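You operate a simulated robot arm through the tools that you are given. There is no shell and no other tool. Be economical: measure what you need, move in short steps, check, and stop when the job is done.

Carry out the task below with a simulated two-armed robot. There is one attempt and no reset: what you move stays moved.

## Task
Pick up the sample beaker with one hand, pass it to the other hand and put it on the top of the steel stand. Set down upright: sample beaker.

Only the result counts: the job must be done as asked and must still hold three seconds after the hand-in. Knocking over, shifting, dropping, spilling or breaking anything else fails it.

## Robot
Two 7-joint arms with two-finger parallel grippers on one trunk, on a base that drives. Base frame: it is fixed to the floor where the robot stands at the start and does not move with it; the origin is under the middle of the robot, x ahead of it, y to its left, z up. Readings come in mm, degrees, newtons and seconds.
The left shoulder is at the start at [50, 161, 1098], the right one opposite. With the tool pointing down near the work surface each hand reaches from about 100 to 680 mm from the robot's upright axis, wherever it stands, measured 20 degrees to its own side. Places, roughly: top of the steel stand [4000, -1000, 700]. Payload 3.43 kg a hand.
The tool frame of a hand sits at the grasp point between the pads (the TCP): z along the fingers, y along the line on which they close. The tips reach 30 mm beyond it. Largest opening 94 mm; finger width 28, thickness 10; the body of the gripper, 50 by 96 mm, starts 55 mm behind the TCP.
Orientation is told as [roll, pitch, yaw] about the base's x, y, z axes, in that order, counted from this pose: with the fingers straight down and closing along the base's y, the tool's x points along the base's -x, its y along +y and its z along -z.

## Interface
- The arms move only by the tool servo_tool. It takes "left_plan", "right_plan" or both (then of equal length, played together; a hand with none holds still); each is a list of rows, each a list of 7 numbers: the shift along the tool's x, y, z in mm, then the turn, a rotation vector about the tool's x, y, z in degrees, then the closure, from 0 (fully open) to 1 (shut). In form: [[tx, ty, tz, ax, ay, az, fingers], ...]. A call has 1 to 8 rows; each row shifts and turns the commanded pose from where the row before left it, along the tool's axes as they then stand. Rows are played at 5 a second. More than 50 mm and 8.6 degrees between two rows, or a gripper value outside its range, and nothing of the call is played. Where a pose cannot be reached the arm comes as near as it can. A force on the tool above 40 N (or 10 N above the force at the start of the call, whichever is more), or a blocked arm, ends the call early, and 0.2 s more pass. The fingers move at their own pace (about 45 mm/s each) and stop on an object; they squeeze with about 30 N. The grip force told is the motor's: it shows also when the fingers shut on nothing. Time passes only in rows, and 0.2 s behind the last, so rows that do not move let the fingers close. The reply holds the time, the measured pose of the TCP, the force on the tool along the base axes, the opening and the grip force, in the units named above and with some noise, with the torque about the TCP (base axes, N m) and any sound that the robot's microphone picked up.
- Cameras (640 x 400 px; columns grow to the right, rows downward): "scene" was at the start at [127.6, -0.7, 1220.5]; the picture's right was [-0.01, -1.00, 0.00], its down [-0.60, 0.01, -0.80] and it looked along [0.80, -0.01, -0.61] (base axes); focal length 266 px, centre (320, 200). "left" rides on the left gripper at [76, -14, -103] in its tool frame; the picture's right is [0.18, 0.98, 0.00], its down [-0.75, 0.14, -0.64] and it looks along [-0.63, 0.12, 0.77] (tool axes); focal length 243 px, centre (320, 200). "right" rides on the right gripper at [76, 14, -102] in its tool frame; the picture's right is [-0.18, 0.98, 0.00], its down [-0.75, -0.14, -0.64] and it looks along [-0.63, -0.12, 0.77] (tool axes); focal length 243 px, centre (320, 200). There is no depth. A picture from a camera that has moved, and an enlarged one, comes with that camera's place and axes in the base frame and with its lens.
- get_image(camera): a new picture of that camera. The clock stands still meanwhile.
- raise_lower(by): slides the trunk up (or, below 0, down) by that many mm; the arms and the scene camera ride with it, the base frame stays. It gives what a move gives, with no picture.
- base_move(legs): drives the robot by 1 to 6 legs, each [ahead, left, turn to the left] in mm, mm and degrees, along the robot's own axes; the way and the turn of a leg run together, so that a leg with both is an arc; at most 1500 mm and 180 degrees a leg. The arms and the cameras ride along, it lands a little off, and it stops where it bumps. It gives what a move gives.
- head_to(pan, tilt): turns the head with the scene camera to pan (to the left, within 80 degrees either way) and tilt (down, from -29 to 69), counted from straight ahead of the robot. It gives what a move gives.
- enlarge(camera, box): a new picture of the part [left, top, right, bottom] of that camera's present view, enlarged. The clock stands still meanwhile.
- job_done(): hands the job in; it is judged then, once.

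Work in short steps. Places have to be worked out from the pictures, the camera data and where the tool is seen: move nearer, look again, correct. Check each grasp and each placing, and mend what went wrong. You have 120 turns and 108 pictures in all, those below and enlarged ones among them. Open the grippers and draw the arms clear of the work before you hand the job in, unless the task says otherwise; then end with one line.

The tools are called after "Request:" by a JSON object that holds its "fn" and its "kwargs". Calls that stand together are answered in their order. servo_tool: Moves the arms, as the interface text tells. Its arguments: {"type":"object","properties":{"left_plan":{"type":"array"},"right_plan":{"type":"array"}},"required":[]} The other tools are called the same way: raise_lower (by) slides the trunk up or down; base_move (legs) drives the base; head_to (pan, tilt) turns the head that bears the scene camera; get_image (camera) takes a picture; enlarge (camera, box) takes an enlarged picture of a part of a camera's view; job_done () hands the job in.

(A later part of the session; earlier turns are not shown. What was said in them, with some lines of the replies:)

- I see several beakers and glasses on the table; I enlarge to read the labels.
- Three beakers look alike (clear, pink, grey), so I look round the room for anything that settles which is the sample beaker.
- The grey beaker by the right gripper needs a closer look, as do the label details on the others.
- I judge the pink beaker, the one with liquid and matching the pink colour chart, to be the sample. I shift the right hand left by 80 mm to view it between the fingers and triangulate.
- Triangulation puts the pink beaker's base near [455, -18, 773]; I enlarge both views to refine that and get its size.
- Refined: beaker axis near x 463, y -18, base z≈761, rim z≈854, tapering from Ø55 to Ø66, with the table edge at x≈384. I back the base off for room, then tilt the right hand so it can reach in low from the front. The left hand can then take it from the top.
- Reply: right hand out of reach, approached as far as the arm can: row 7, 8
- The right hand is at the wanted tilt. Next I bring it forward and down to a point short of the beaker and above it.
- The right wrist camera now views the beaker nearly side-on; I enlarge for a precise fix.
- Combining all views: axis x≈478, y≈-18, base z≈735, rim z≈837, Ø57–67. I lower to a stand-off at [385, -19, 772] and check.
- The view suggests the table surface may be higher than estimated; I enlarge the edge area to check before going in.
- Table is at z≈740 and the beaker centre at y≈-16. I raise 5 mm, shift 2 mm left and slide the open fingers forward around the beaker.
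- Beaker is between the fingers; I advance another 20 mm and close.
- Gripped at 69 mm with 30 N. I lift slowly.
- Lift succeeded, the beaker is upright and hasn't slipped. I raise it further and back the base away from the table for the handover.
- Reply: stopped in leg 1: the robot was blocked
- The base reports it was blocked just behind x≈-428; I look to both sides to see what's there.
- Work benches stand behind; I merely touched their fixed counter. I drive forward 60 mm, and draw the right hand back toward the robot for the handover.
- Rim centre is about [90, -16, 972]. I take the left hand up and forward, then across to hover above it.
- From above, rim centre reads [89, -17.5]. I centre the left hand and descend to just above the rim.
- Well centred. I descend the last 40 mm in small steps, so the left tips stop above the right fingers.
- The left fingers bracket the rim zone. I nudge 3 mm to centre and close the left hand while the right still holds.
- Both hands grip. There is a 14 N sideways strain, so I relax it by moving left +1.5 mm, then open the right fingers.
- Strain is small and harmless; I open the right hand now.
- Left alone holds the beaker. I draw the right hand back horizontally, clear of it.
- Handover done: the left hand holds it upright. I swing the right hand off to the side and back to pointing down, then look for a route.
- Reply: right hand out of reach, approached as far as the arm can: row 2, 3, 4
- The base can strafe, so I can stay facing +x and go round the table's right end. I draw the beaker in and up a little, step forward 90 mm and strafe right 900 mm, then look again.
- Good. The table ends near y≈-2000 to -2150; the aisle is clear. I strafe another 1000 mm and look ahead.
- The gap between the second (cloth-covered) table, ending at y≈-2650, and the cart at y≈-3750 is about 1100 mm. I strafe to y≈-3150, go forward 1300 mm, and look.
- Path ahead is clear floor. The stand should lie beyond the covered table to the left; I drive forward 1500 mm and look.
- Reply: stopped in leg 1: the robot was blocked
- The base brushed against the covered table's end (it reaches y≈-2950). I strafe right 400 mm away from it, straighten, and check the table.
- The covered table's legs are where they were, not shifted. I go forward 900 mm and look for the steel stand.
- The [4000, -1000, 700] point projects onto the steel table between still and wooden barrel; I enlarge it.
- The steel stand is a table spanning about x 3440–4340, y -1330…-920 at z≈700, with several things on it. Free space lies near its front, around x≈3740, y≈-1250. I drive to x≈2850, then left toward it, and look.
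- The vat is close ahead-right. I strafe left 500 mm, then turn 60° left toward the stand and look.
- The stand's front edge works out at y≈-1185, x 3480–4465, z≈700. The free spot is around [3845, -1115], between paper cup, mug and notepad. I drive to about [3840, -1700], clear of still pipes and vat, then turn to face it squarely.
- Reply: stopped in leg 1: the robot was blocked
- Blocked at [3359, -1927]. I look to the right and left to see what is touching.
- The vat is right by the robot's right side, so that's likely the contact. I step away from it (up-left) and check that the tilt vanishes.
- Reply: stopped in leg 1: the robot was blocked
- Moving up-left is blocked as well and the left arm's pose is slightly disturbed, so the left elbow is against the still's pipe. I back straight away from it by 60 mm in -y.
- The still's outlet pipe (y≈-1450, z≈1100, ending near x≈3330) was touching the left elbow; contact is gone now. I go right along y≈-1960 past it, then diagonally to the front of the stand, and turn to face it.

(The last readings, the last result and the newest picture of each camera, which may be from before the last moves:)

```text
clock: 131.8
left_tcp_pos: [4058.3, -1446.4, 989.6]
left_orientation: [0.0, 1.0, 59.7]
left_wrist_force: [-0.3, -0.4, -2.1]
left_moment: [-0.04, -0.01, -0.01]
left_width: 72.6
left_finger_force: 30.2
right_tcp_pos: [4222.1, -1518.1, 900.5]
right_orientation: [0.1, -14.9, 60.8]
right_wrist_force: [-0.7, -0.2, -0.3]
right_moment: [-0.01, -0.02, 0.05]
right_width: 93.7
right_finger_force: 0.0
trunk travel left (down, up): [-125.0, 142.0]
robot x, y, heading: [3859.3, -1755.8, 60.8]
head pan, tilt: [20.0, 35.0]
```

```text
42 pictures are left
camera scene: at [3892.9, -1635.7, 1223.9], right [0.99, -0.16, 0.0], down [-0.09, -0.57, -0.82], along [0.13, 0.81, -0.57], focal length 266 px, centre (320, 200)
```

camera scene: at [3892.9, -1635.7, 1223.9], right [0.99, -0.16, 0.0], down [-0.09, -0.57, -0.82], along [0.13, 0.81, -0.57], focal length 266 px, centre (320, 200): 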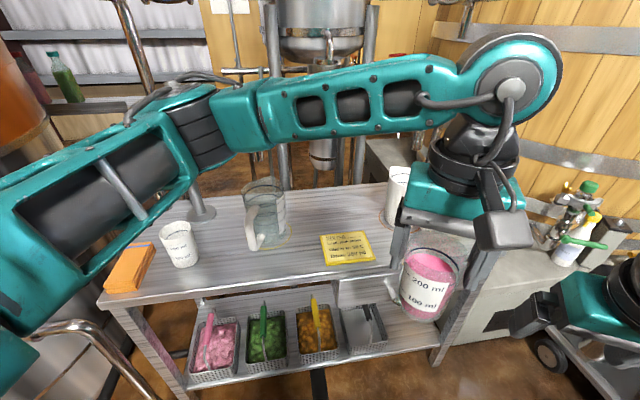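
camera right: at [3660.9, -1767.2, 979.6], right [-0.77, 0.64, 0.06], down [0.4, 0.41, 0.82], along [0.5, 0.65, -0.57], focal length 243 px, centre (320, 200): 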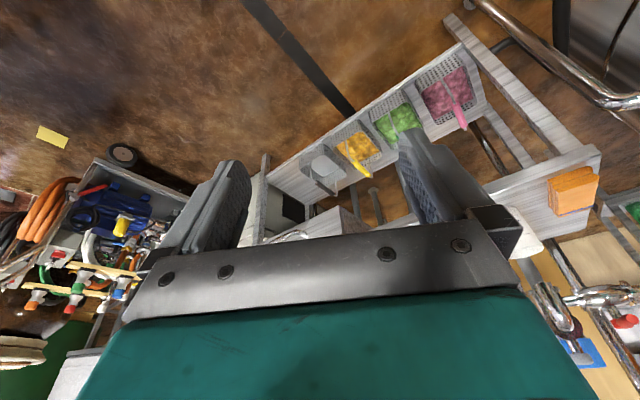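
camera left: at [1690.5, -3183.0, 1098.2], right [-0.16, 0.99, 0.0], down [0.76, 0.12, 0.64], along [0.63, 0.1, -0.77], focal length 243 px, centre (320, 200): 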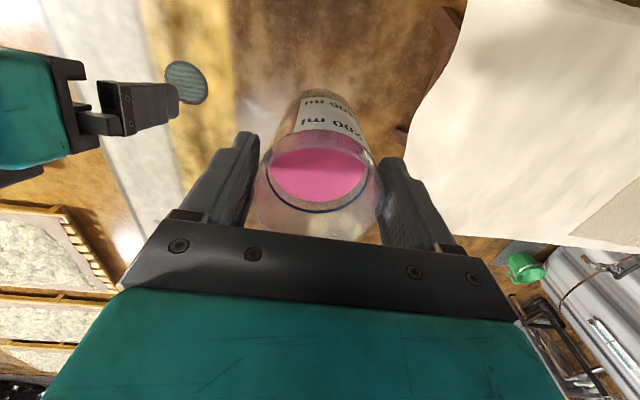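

Now a clear view: front edge y≈-1220, paper cup [3617, -1112], mug [3835, -1065] with its handle toward [3800, -1087], notepad from x 3983. I choose the spot [3735, -1150]. I turn to face the stand and shift.

Request:
{"fn": "base_move", "kwargs": {"legs": [[0, 0, 29.2], [60, 55, 0]]}}

Request:
{"fn": "head_to", "kwargs": {"pan": 0, "tilt": 45}}

Request:
{"fn": "get_image", "kwargs": {"camera": "scene"}}

Request:
{"fn": "get_image", "kwargs": {"camera": "left"}}

```text
clock: 134.4
left_tcp_pos: [3829.0, -1328.0, 990.7]
left_orientation: [0.1, 1.0, 88.5]
left_wrist_force: [0.6, -0.2, -1.7]
left_moment: [0.01, 0.02, 0.01]
left_width: 72.6
left_finger_force: 30.7
right_tcp_pos: [4006.4, -1311.5, 900.6]
right_orientation: [0.0, -14.8, 89.7]
right_wrist_force: [-0.2, 0.1, 0.1]
right_moment: [-0.02, 0.0, 0.02]
right_width: 93.9
right_finger_force: 0.1
trunk travel left (down, up): [-125.0, 142.0]
robot x, y, heading: [3804.0, -1697.8, 89.4]
head pan, tilt: [20.0, 35.0]
```

```text
clock: 135.2
left_tcp_pos: [3829.6, -1328.9, 990.7]
left_orientation: [0.1, 1.1, 88.5]
left_wrist_force: [0.0, 0.1, -1.7]
left_moment: [0.0, -0.02, -0.04]
left_width: 72.5
left_finger_force: 30.2
right_tcp_pos: [4007.3, -1312.3, 900.5]
right_orientation: [0.0, -14.9, 89.8]
right_wrist_force: [-0.2, 0.3, 1.0]
right_moment: [0.0, -0.01, 0.01]
right_width: 94.0
right_finger_force: 0.1
trunk travel left (down, up): [-125.0, 142.0]
robot x, y, heading: [3806.7, -1698.0, 89.5]
head pan, tilt: [0.0, 45.0]
```

```text
41 pictures are left
camera scene: at [3806.1, -1576.5, 1209.1], right [1.0, -0.01, 0.0], down [0.0, -0.71, -0.71], along [0.0, 0.71, -0.71], focal length 266 px, centre (320, 200)
```

scene: 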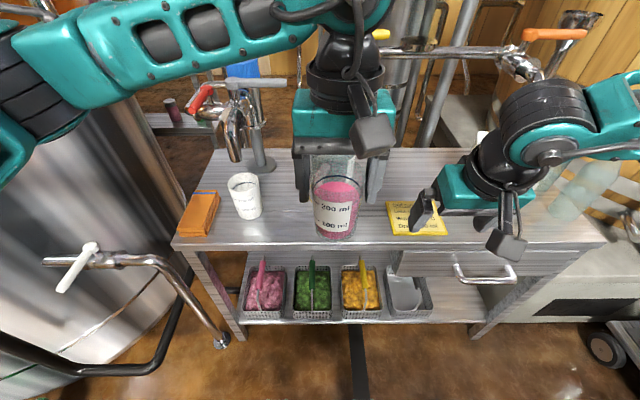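

```text
40 pictures are left
camera left: at [3841.1, -1403.7, 1093.5], right [-0.99, -0.16, 0.0], down [-0.12, 0.77, 0.63], along [-0.1, 0.62, -0.78], focal length 243 px, centre (320, 200)
```

left: 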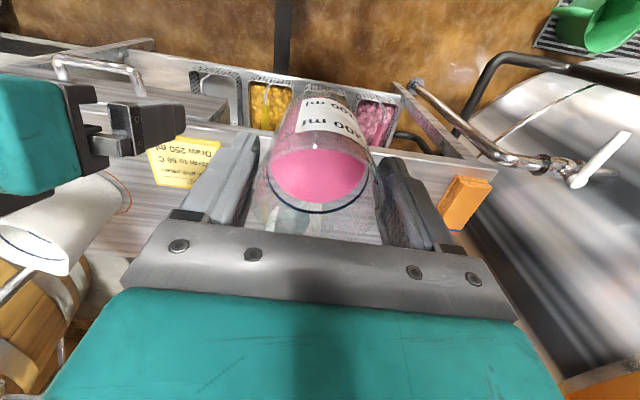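

Two-view check gives the top at z≈670–680 and front edge y≈-1200; cup [3613, -1099], mug handle [3796, -1057]. I move the beaker at height over the spot [3725, -1130] and level the 1° tilt.

Request:
{"fn": "servo_tool", "kwargs": {"left_plan": [[0, 18, 0, 0, -1, 0, 1], [-32.7, 18, 0, 0, 0, 0, 1], [-32.7, 18, 0, 0, 0, 0, 1], [-32.7, 18, 0, 0, 0, 0, 1], [-32.7, 18, 0, 0, 0, 0, 1], [-32.7, 19, 0, 0, 0, 0, 1], [-32.7, 0, 0, 0, 0, 0, 1], [0, 0, 0, 0, 0, 0, 1]]}}

Request:
{"fn": "get_image", "kwargs": {"camera": "scene"}}

Request:
{"fn": "get_image", "kwargs": {"camera": "left"}}

```text
clock: 137.0
left_tcp_pos: [3726.9, -1129.6, 991.3]
left_orientation: [0.1, 0.0, 88.4]
left_wrist_force: [-0.2, 0.0, -1.4]
left_moment: [0.03, -0.02, -0.01]
left_width: 72.5
left_finger_force: 29.7
right_tcp_pos: [4008.1, -1311.1, 900.1]
right_orientation: [0.0, -14.9, 89.6]
right_wrist_force: [1.2, -0.4, -0.2]
right_moment: [-0.01, 0.02, 0.02]
right_width: 94.1
right_finger_force: 0.1
trunk travel left (down, up): [-125.0, 142.0]
robot x, y, heading: [3804.2, -1699.3, 89.7]
head pan, tilt: [0.0, 45.0]
```

```text
39 pictures are left
camera scene: at [3806.0, -1576.5, 1209.0], right [1.0, -0.01, 0.0], down [0.0, -0.71, -0.71], along [0.0, 0.71, -0.71], focal length 266 px, centre (320, 200)
```

scene: 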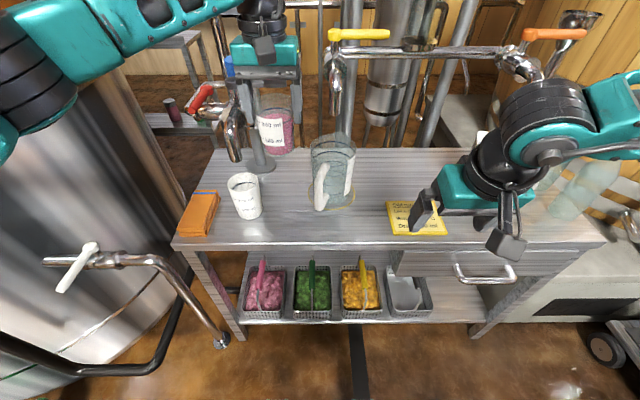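

```text
38 pictures are left
camera left: at [3738.2, -1206.0, 1093.0], right [-0.99, -0.16, 0.0], down [-0.12, 0.76, 0.64], along [-0.1, 0.63, -0.77], focal length 243 px, centre (320, 200)
```

left: 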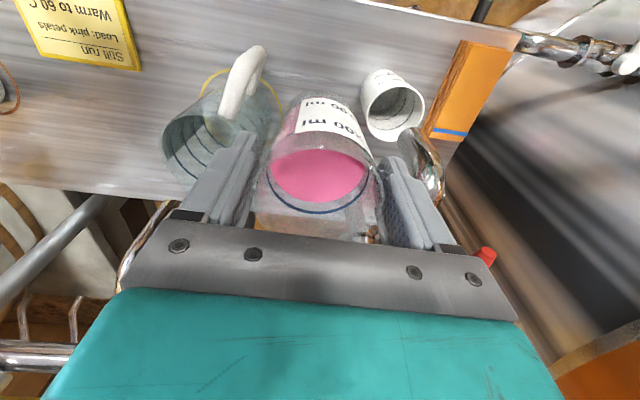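

The tap's nozzle hangs over the paper cup near [3621, -1090], about 30 mm from my finger. I shift the spot 16 mm right and 10 mm toward me, to [3742, -1140], and lower to z≈831.

Request:
{"fn": "servo_tool", "kwargs": {"left_plan": [[10, -16, 0, 0, 0, 0, 1], [0, 0, 30, 0, 0, 0, 1], [0, 0, 35, 0, 0, 0, 1], [0, 0, 35, 0, 0, 0, 1], [0, 0, 35, 0, 0, 0, 1], [0, 0, 25, 0, 0, 0, 1], [0, 0, 0, 0, 0, 0, 1]]}}

Request:
{"fn": "get_image", "kwargs": {"camera": "scene"}}

Request:
{"fn": "get_image", "kwargs": {"camera": "left"}}

```text
clock: 138.6
left_tcp_pos: [3740.4, -1141.5, 828.2]
left_orientation: [0.2, 0.0, 88.5]
left_wrist_force: [-0.9, 0.9, -2.7]
left_moment: [-0.03, 0.0, 0.0]
left_width: 72.5
left_finger_force: 29.8
right_tcp_pos: [4008.4, -1311.9, 899.8]
right_orientation: [0.0, -14.9, 89.6]
right_wrist_force: [0.7, -0.5, 0.1]
right_moment: [0.0, -0.02, 0.0]
right_width: 94.2
right_finger_force: 0.0
trunk travel left (down, up): [-125.0, 142.0]
robot x, y, heading: [3802.2, -1699.4, 89.8]
head pan, tilt: [0.0, 45.0]
```

```text
37 pictures are left
camera scene: at [3806.1, -1576.4, 1209.0], right [1.0, -0.01, 0.0], down [-0.01, -0.71, -0.71], along [0.01, 0.71, -0.71], focal length 266 px, centre (320, 200)
```

scene: 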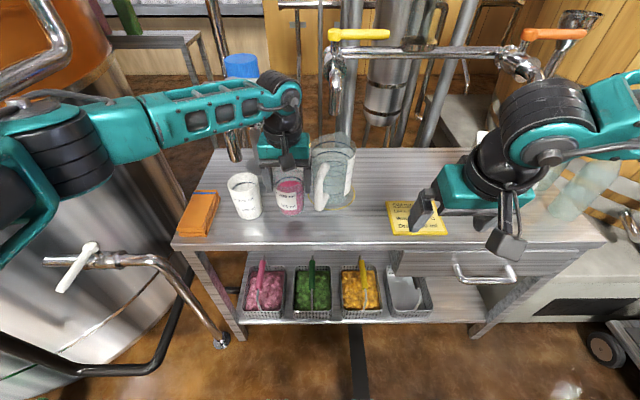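

```text
36 pictures are left
camera left: at [3752.2, -1217.4, 930.8], right [-0.99, -0.16, 0.0], down [-0.12, 0.76, 0.64], along [-0.1, 0.63, -0.77], focal length 243 px, centre (320, 200)
```

left: 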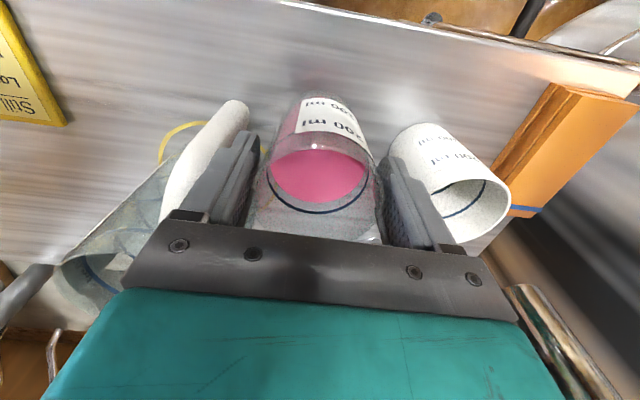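

The mug's handle looks close to one finger and the tap to the gripper body; I enlarge the scene view to judge the gaps.

Request:
{"fn": "enlarge", "kwargs": {"camera": "scene", "box": [200, 110, 380, 230]}}

Request:
{"fn": "enlarge", "kwargs": {"camera": "left", "box": [130, 80, 530, 330]}}

```text
3.33 times, centred on (290, 170) of scene
camera zoom: at [3806.1, -1576.4, 1209.0], right [1.0, -0.01, 0.0], down [-0.01, -0.71, -0.71], along [0.01, 0.71, -0.71], focal length 888 px, centre (420, 300)
```

zoom: 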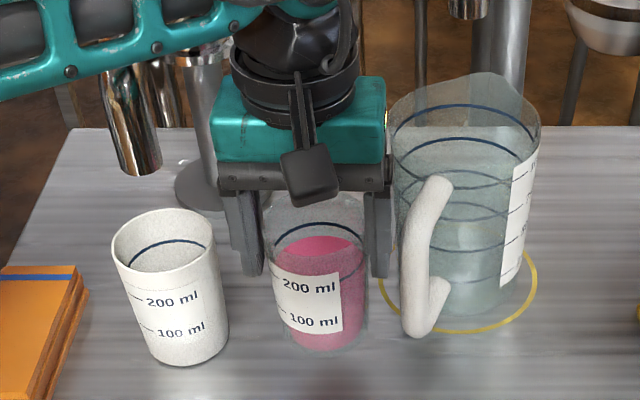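

```text
1.60 times, centred on (330, 205) of left
camera zoom: at [3752.2, -1217.4, 930.8], right [-0.99, -0.16, 0.0], down [-0.12, 0.76, 0.64], along [-0.1, 0.63, -0.77], focal length 388 px, centre (304, 192)
```

zoom: 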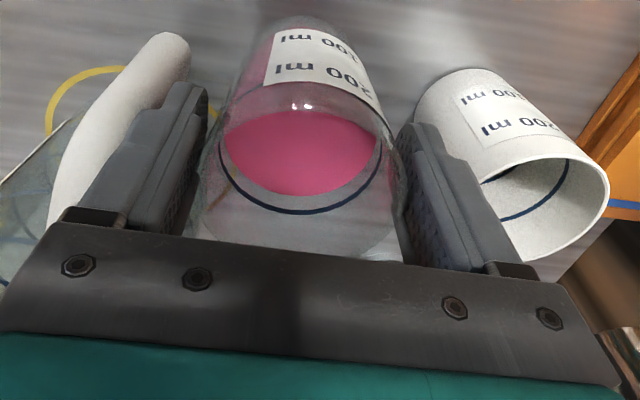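

Gaps of roughly 30 mm or more exist on all sides at finger level. I descend slowly, watching the force.

Request:
{"fn": "servo_tool", "kwargs": {"left_plan": [[0, 0, 10, 0, 0, 0, 1], [0, 0, 10, 0, 0, 0, 1], [0, 0, 8, 0, 0, 0, 1], [0, 0, 0, 0, 0, 0, 1]]}}

Request:
{"fn": "enlarge", "kwargs": {"camera": "scene", "box": [200, 110, 380, 230]}}

```text
clock: 139.6
left_tcp_pos: [3739.8, -1140.5, 801.9]
left_orientation: [0.2, 0.0, 88.5]
left_wrist_force: [-0.4, 0.9, -2.1]
left_moment: [-0.01, 0.02, 0.01]
left_width: 72.4
left_finger_force: 30.2
right_tcp_pos: [4006.0, -1311.9, 900.0]
right_orientation: [0.0, -14.9, 89.7]
right_wrist_force: [0.4, 1.4, -0.4]
right_moment: [-0.02, 0.02, 0.02]
right_width: 94.0
right_finger_force: 0.0
trunk travel left (down, up): [-125.0, 142.0]
robot x, y, heading: [3802.9, -1697.7, 89.6]
head pan, tilt: [0.0, 45.0]
```

```text
3.33 times, centred on (290, 170) of scene
camera zoom: at [3806.1, -1576.4, 1209.0], right [1.0, -0.01, 0.0], down [-0.01, -0.71, -0.71], along [0.01, 0.71, -0.71], focal length 888 px, centre (420, 300)
```

zoom: 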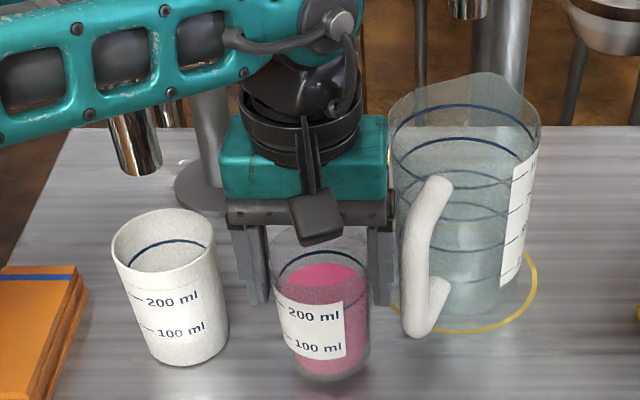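

Still free of contact at z 802; base about 709. I continue down in small steps.

Request:
{"fn": "servo_tool", "kwargs": {"left_plan": [[0, 0, 5, 0, 0, 0, 1], [0, 0, 5, 0, 0, 0, 1], [0, 0, 4, 0, 0, 0, 1], [0, 0, 0, 0, 0, 0, 1]]}}

Request:
{"fn": "enlarge", "kwargs": {"camera": "scene", "box": [200, 110, 380, 230]}}

```text
clock: 140.6
left_tcp_pos: [3739.8, -1140.7, 791.1]
left_orientation: [0.0, -0.4, 88.4]
left_wrist_force: [-2.8, 1.5, 17.8]
left_moment: [0.27, 0.1, 0.12]
left_width: 72.6
left_finger_force: 30.3
right_tcp_pos: [4007.4, -1312.3, 900.6]
right_orientation: [0.0, -15.0, 89.6]
right_wrist_force: [0.5, 0.6, -0.5]
right_moment: [0.01, -0.04, -0.01]
right_width: 93.8
right_finger_force: 0.0
trunk travel left (down, up): [-125.0, 142.0]
robot x, y, heading: [3805.6, -1698.2, 89.5]
head pan, tilt: [0.0, 45.0]
```

```text
3.33 times, centred on (290, 170) of scene
camera zoom: at [3806.1, -1578.1, 1209.5], right [1.0, -0.01, 0.0], down [-0.01, -0.71, -0.71], along [0.01, 0.71, -0.71], focal length 888 px, centre (420, 300)
```

zoom: 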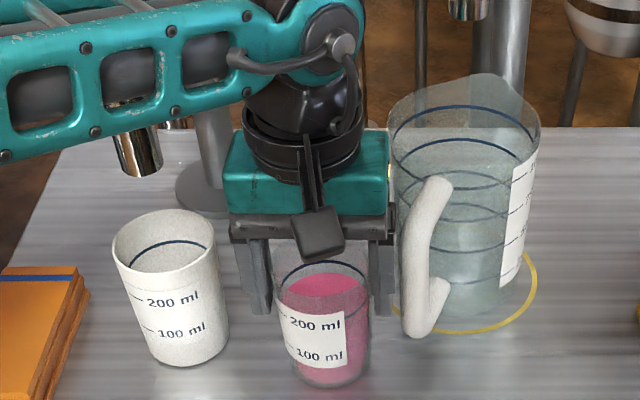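

Contact at base z≈698, with 18 N upward, which matches the stand top at 700. I ease up 2 mm, then open the left fingers a little.

Request:
{"fn": "servo_tool", "kwargs": {"left_plan": [[0, 0, -2, 0, 0, 0, 1], [0, 0, 0, 0, 0, 0, 1]]}}

Request:
{"fn": "servo_tool", "kwargs": {"left_plan": [[0, 0, 0, 0, 0, 0, 0.18], [0, 0, 0, 0, 0, 0, 0.12], [0, 0, 0, 0, 0, 0, 0.08], [0, 0, 0, 0, 0, 0, 0.08]]}}

Request:
{"fn": "get_image", "kwargs": {"camera": "left"}}

Request:
{"fn": "enlarge", "kwargs": {"camera": "scene", "box": [200, 110, 380, 230]}}

```text
clock: 141.2
left_tcp_pos: [3742.6, -1141.7, 792.0]
left_orientation: [0.0, -0.2, 88.4]
left_wrist_force: [-0.9, 5.3, 12.2]
left_moment: [0.72, -0.05, 0.04]
left_width: 72.9
left_finger_force: 29.8
right_tcp_pos: [4007.6, -1312.8, 901.0]
right_orientation: [0.1, -14.8, 89.7]
right_wrist_force: [0.5, -0.2, 0.1]
right_moment: [-0.01, -0.04, -0.02]
right_width: 93.9
right_finger_force: 0.0
trunk travel left (down, up): [-125.0, 142.0]
robot x, y, heading: [3808.4, -1698.1, 89.8]
head pan, tilt: [0.0, 45.0]
```

```text
clock: 142.2
left_tcp_pos: [3741.5, -1140.6, 790.6]
left_orientation: [0.1, 0.1, 88.6]
left_wrist_force: [-1.0, 0.3, 0.5]
left_moment: [-0.05, -0.03, -0.03]
left_width: 86.3
left_finger_force: 0.2
right_tcp_pos: [4007.0, -1312.1, 899.5]
right_orientation: [0.0, -14.9, 89.7]
right_wrist_force: [-1.2, -0.6, -0.9]
right_moment: [-0.01, -0.03, 0.0]
right_width: 93.7
right_finger_force: 0.1
trunk travel left (down, up): [-125.0, 142.0]
robot x, y, heading: [3805.1, -1694.3, 89.4]
head pan, tilt: [0.0, 45.0]
```

```text
31 pictures are left
camera left: at [3753.0, -1217.2, 892.4], right [-0.99, -0.16, 0.0], down [-0.12, 0.76, 0.64], along [-0.1, 0.63, -0.77], focal length 243 px, centre (320, 200)
```

left: 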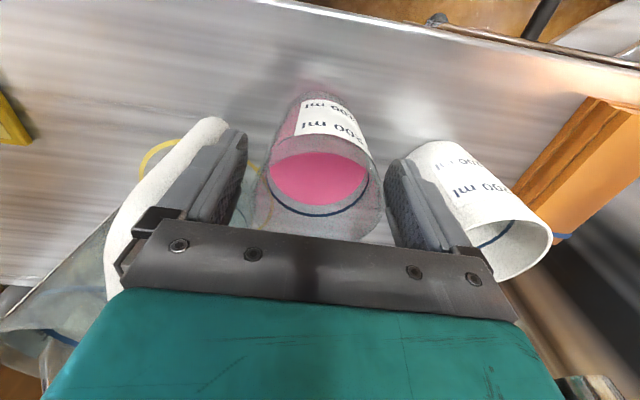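

```text
3.33 times, centred on (290, 170) of scene
camera zoom: at [3806.1, -1576.6, 1209.1], right [1.0, -0.01, 0.0], down [-0.01, -0.71, -0.71], along [0.01, 0.71, -0.71], focal length 888 px, centre (420, 300)
```

zoom: 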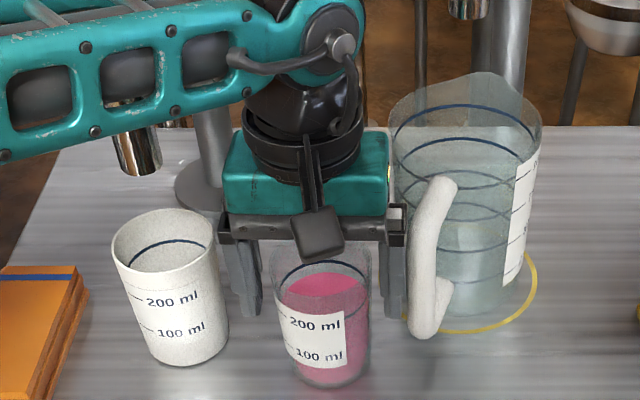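

Released; the beaker stands upright. The mug seems to be just about touched by the opened finger, so I close slightly to 79 mm before rising straight up.

Request:
{"fn": "servo_tool", "kwargs": {"left_plan": [[0, 0, 0, 0, 0, 0, 0.16], [0, 0, 0, 0, 0, 0, 0.16], [0, 0, -10, 0, 0, 0, 0.16], [0, 0, -15, 0, 0, 0, 0.16], [0, 0, -20, 0, 0, 0, 0.16], [0, 0, 0, 0, 0, 0, 0.16]]}}

Request:
{"fn": "enlarge", "kwargs": {"camera": "scene", "box": [200, 110, 380, 230]}}

Request:
{"fn": "get_image", "kwargs": {"camera": "left"}}

```text
clock: 143.6
left_tcp_pos: [3739.5, -1139.4, 835.6]
left_orientation: [-0.1, -0.1, 88.6]
left_wrist_force: [0.2, 0.5, 0.7]
left_moment: [0.0, -0.01, 0.01]
left_width: 78.9
left_finger_force: 0.1
right_tcp_pos: [4006.7, -1310.7, 900.7]
right_orientation: [0.1, -15.0, 89.7]
right_wrist_force: [0.3, 0.9, 0.4]
right_moment: [-0.03, -0.01, 0.02]
right_width: 94.2
right_finger_force: 0.1
trunk travel left (down, up): [-125.0, 142.0]
robot x, y, heading: [3800.9, -1701.1, 89.6]
head pan, tilt: [0.0, 45.0]
```

```text
3.33 times, centred on (290, 170) of scene
camera zoom: at [3806.1, -1576.6, 1209.1], right [1.0, -0.01, 0.0], down [-0.01, -0.71, -0.71], along [0.01, 0.71, -0.71], focal length 888 px, centre (420, 300)
```

zoom: 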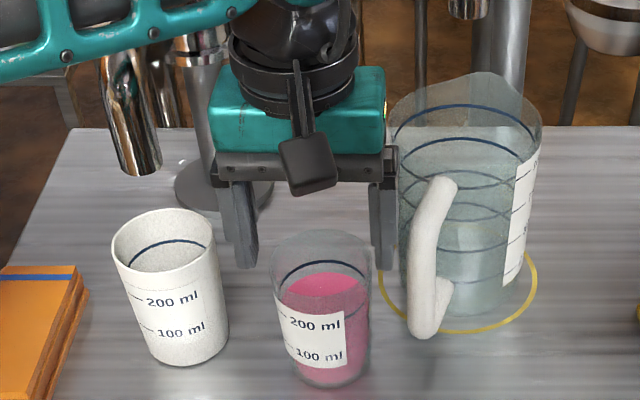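

```text
28 pictures are left
camera left: at [3752.0, -1216.5, 936.9], right [-0.99, -0.16, 0.0], down [-0.12, 0.76, 0.64], along [-0.1, 0.63, -0.77], focal length 243 px, centre (320, 200)
```

left: 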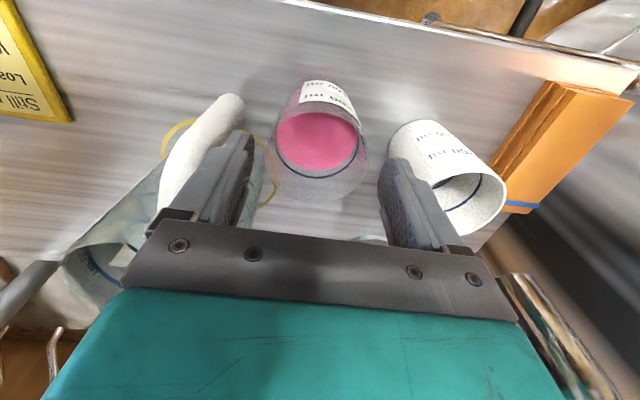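

The beaker stands upright on the stand; the mug is still inside its ring mark. I raise the hand straight up, and then draw it back from the stand.

Request:
{"fn": "servo_tool", "kwargs": {"left_plan": [[0, 0, -35, 0, 0, 0, 0.16], [0, 0, -40, 0, 0, 0, 0.16], [0, 0, -40, 0, 0, 0, 0.16], [0, 0, -40, 0, 0, 0, 0.16], [40, 0, 0, 0, 0, 0, 0.16], [45, -5, 0, 0, 0, 0, 0], [45, -15, 0, 0, 0, 0, 0], [40, -15, 0, 0, 0, 0, 0]]}}

Request:
{"fn": "get_image", "kwargs": {"camera": "scene"}}

Request:
{"fn": "enlarge", "kwargs": {"camera": "scene", "box": [200, 110, 380, 230]}}

```text
clock: 145.4
left_tcp_pos: [3769.4, -1310.4, 990.5]
left_orientation: [0.1, 0.0, 88.6]
left_wrist_force: [-0.3, 0.3, -0.2]
left_moment: [0.03, -0.01, -0.01]
left_width: 94.1
left_finger_force: 0.0
right_tcp_pos: [4007.7, -1313.1, 900.6]
right_orientation: [-0.1, -14.9, 89.7]
right_wrist_force: [-0.4, -0.2, 0.3]
right_moment: [-0.03, -0.01, 0.01]
right_width: 94.1
right_finger_force: 0.1
trunk travel left (down, up): [-125.0, 142.0]
robot x, y, heading: [3806.1, -1698.5, 89.3]
head pan, tilt: [0.0, 45.0]
```

```text
27 pictures are left
camera scene: at [3806.2, -1576.8, 1209.1], right [1.0, -0.01, 0.0], down [-0.01, -0.71, -0.71], along [0.01, 0.71, -0.71], focal length 266 px, centre (320, 200)
```

scene: 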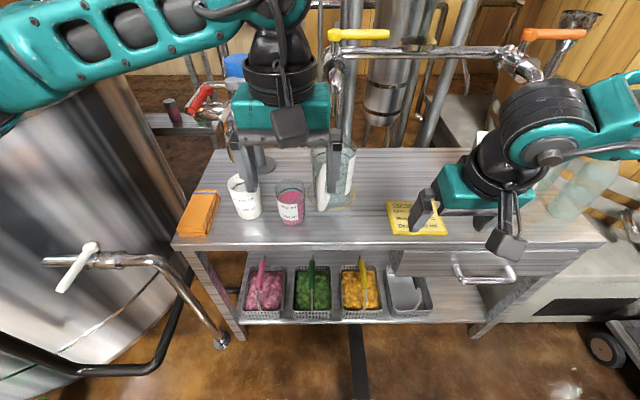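

```text
3.33 times, centred on (290, 170) of scene
camera zoom: at [3806.2, -1576.8, 1209.1], right [1.0, -0.01, 0.0], down [-0.01, -0.71, -0.71], along [0.01, 0.71, -0.71], focal length 888 px, centre (420, 300)
```

zoom: 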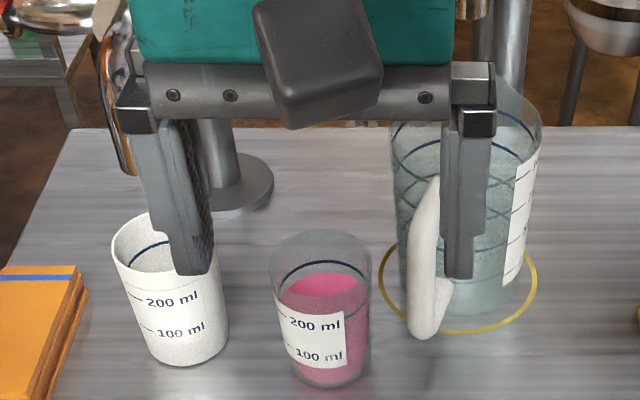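

The beaker stands upright on the stand, the mug is centred in its ring, and both hands are open and clear. I hand the job in.

Request:
{"fn": "job_done", "kwargs": {}}

```text
The job is handed in.
```

I picked up the sample beaker with the right hand, passed it to the left and set it upright on top of the steel stand; the job is handed in. No label named it, so I took the beaker with the pink liquid as the sample. While releasing it, a finger moved the mug on the stand by a few millimetres, though it is still inside its ring mark. On the way, the robot was stopped by contact three times: at the workbench, at the covered table's end and at the still's pipe. I checked the covered table and it had not moved; I saw no sign that anything else had either.
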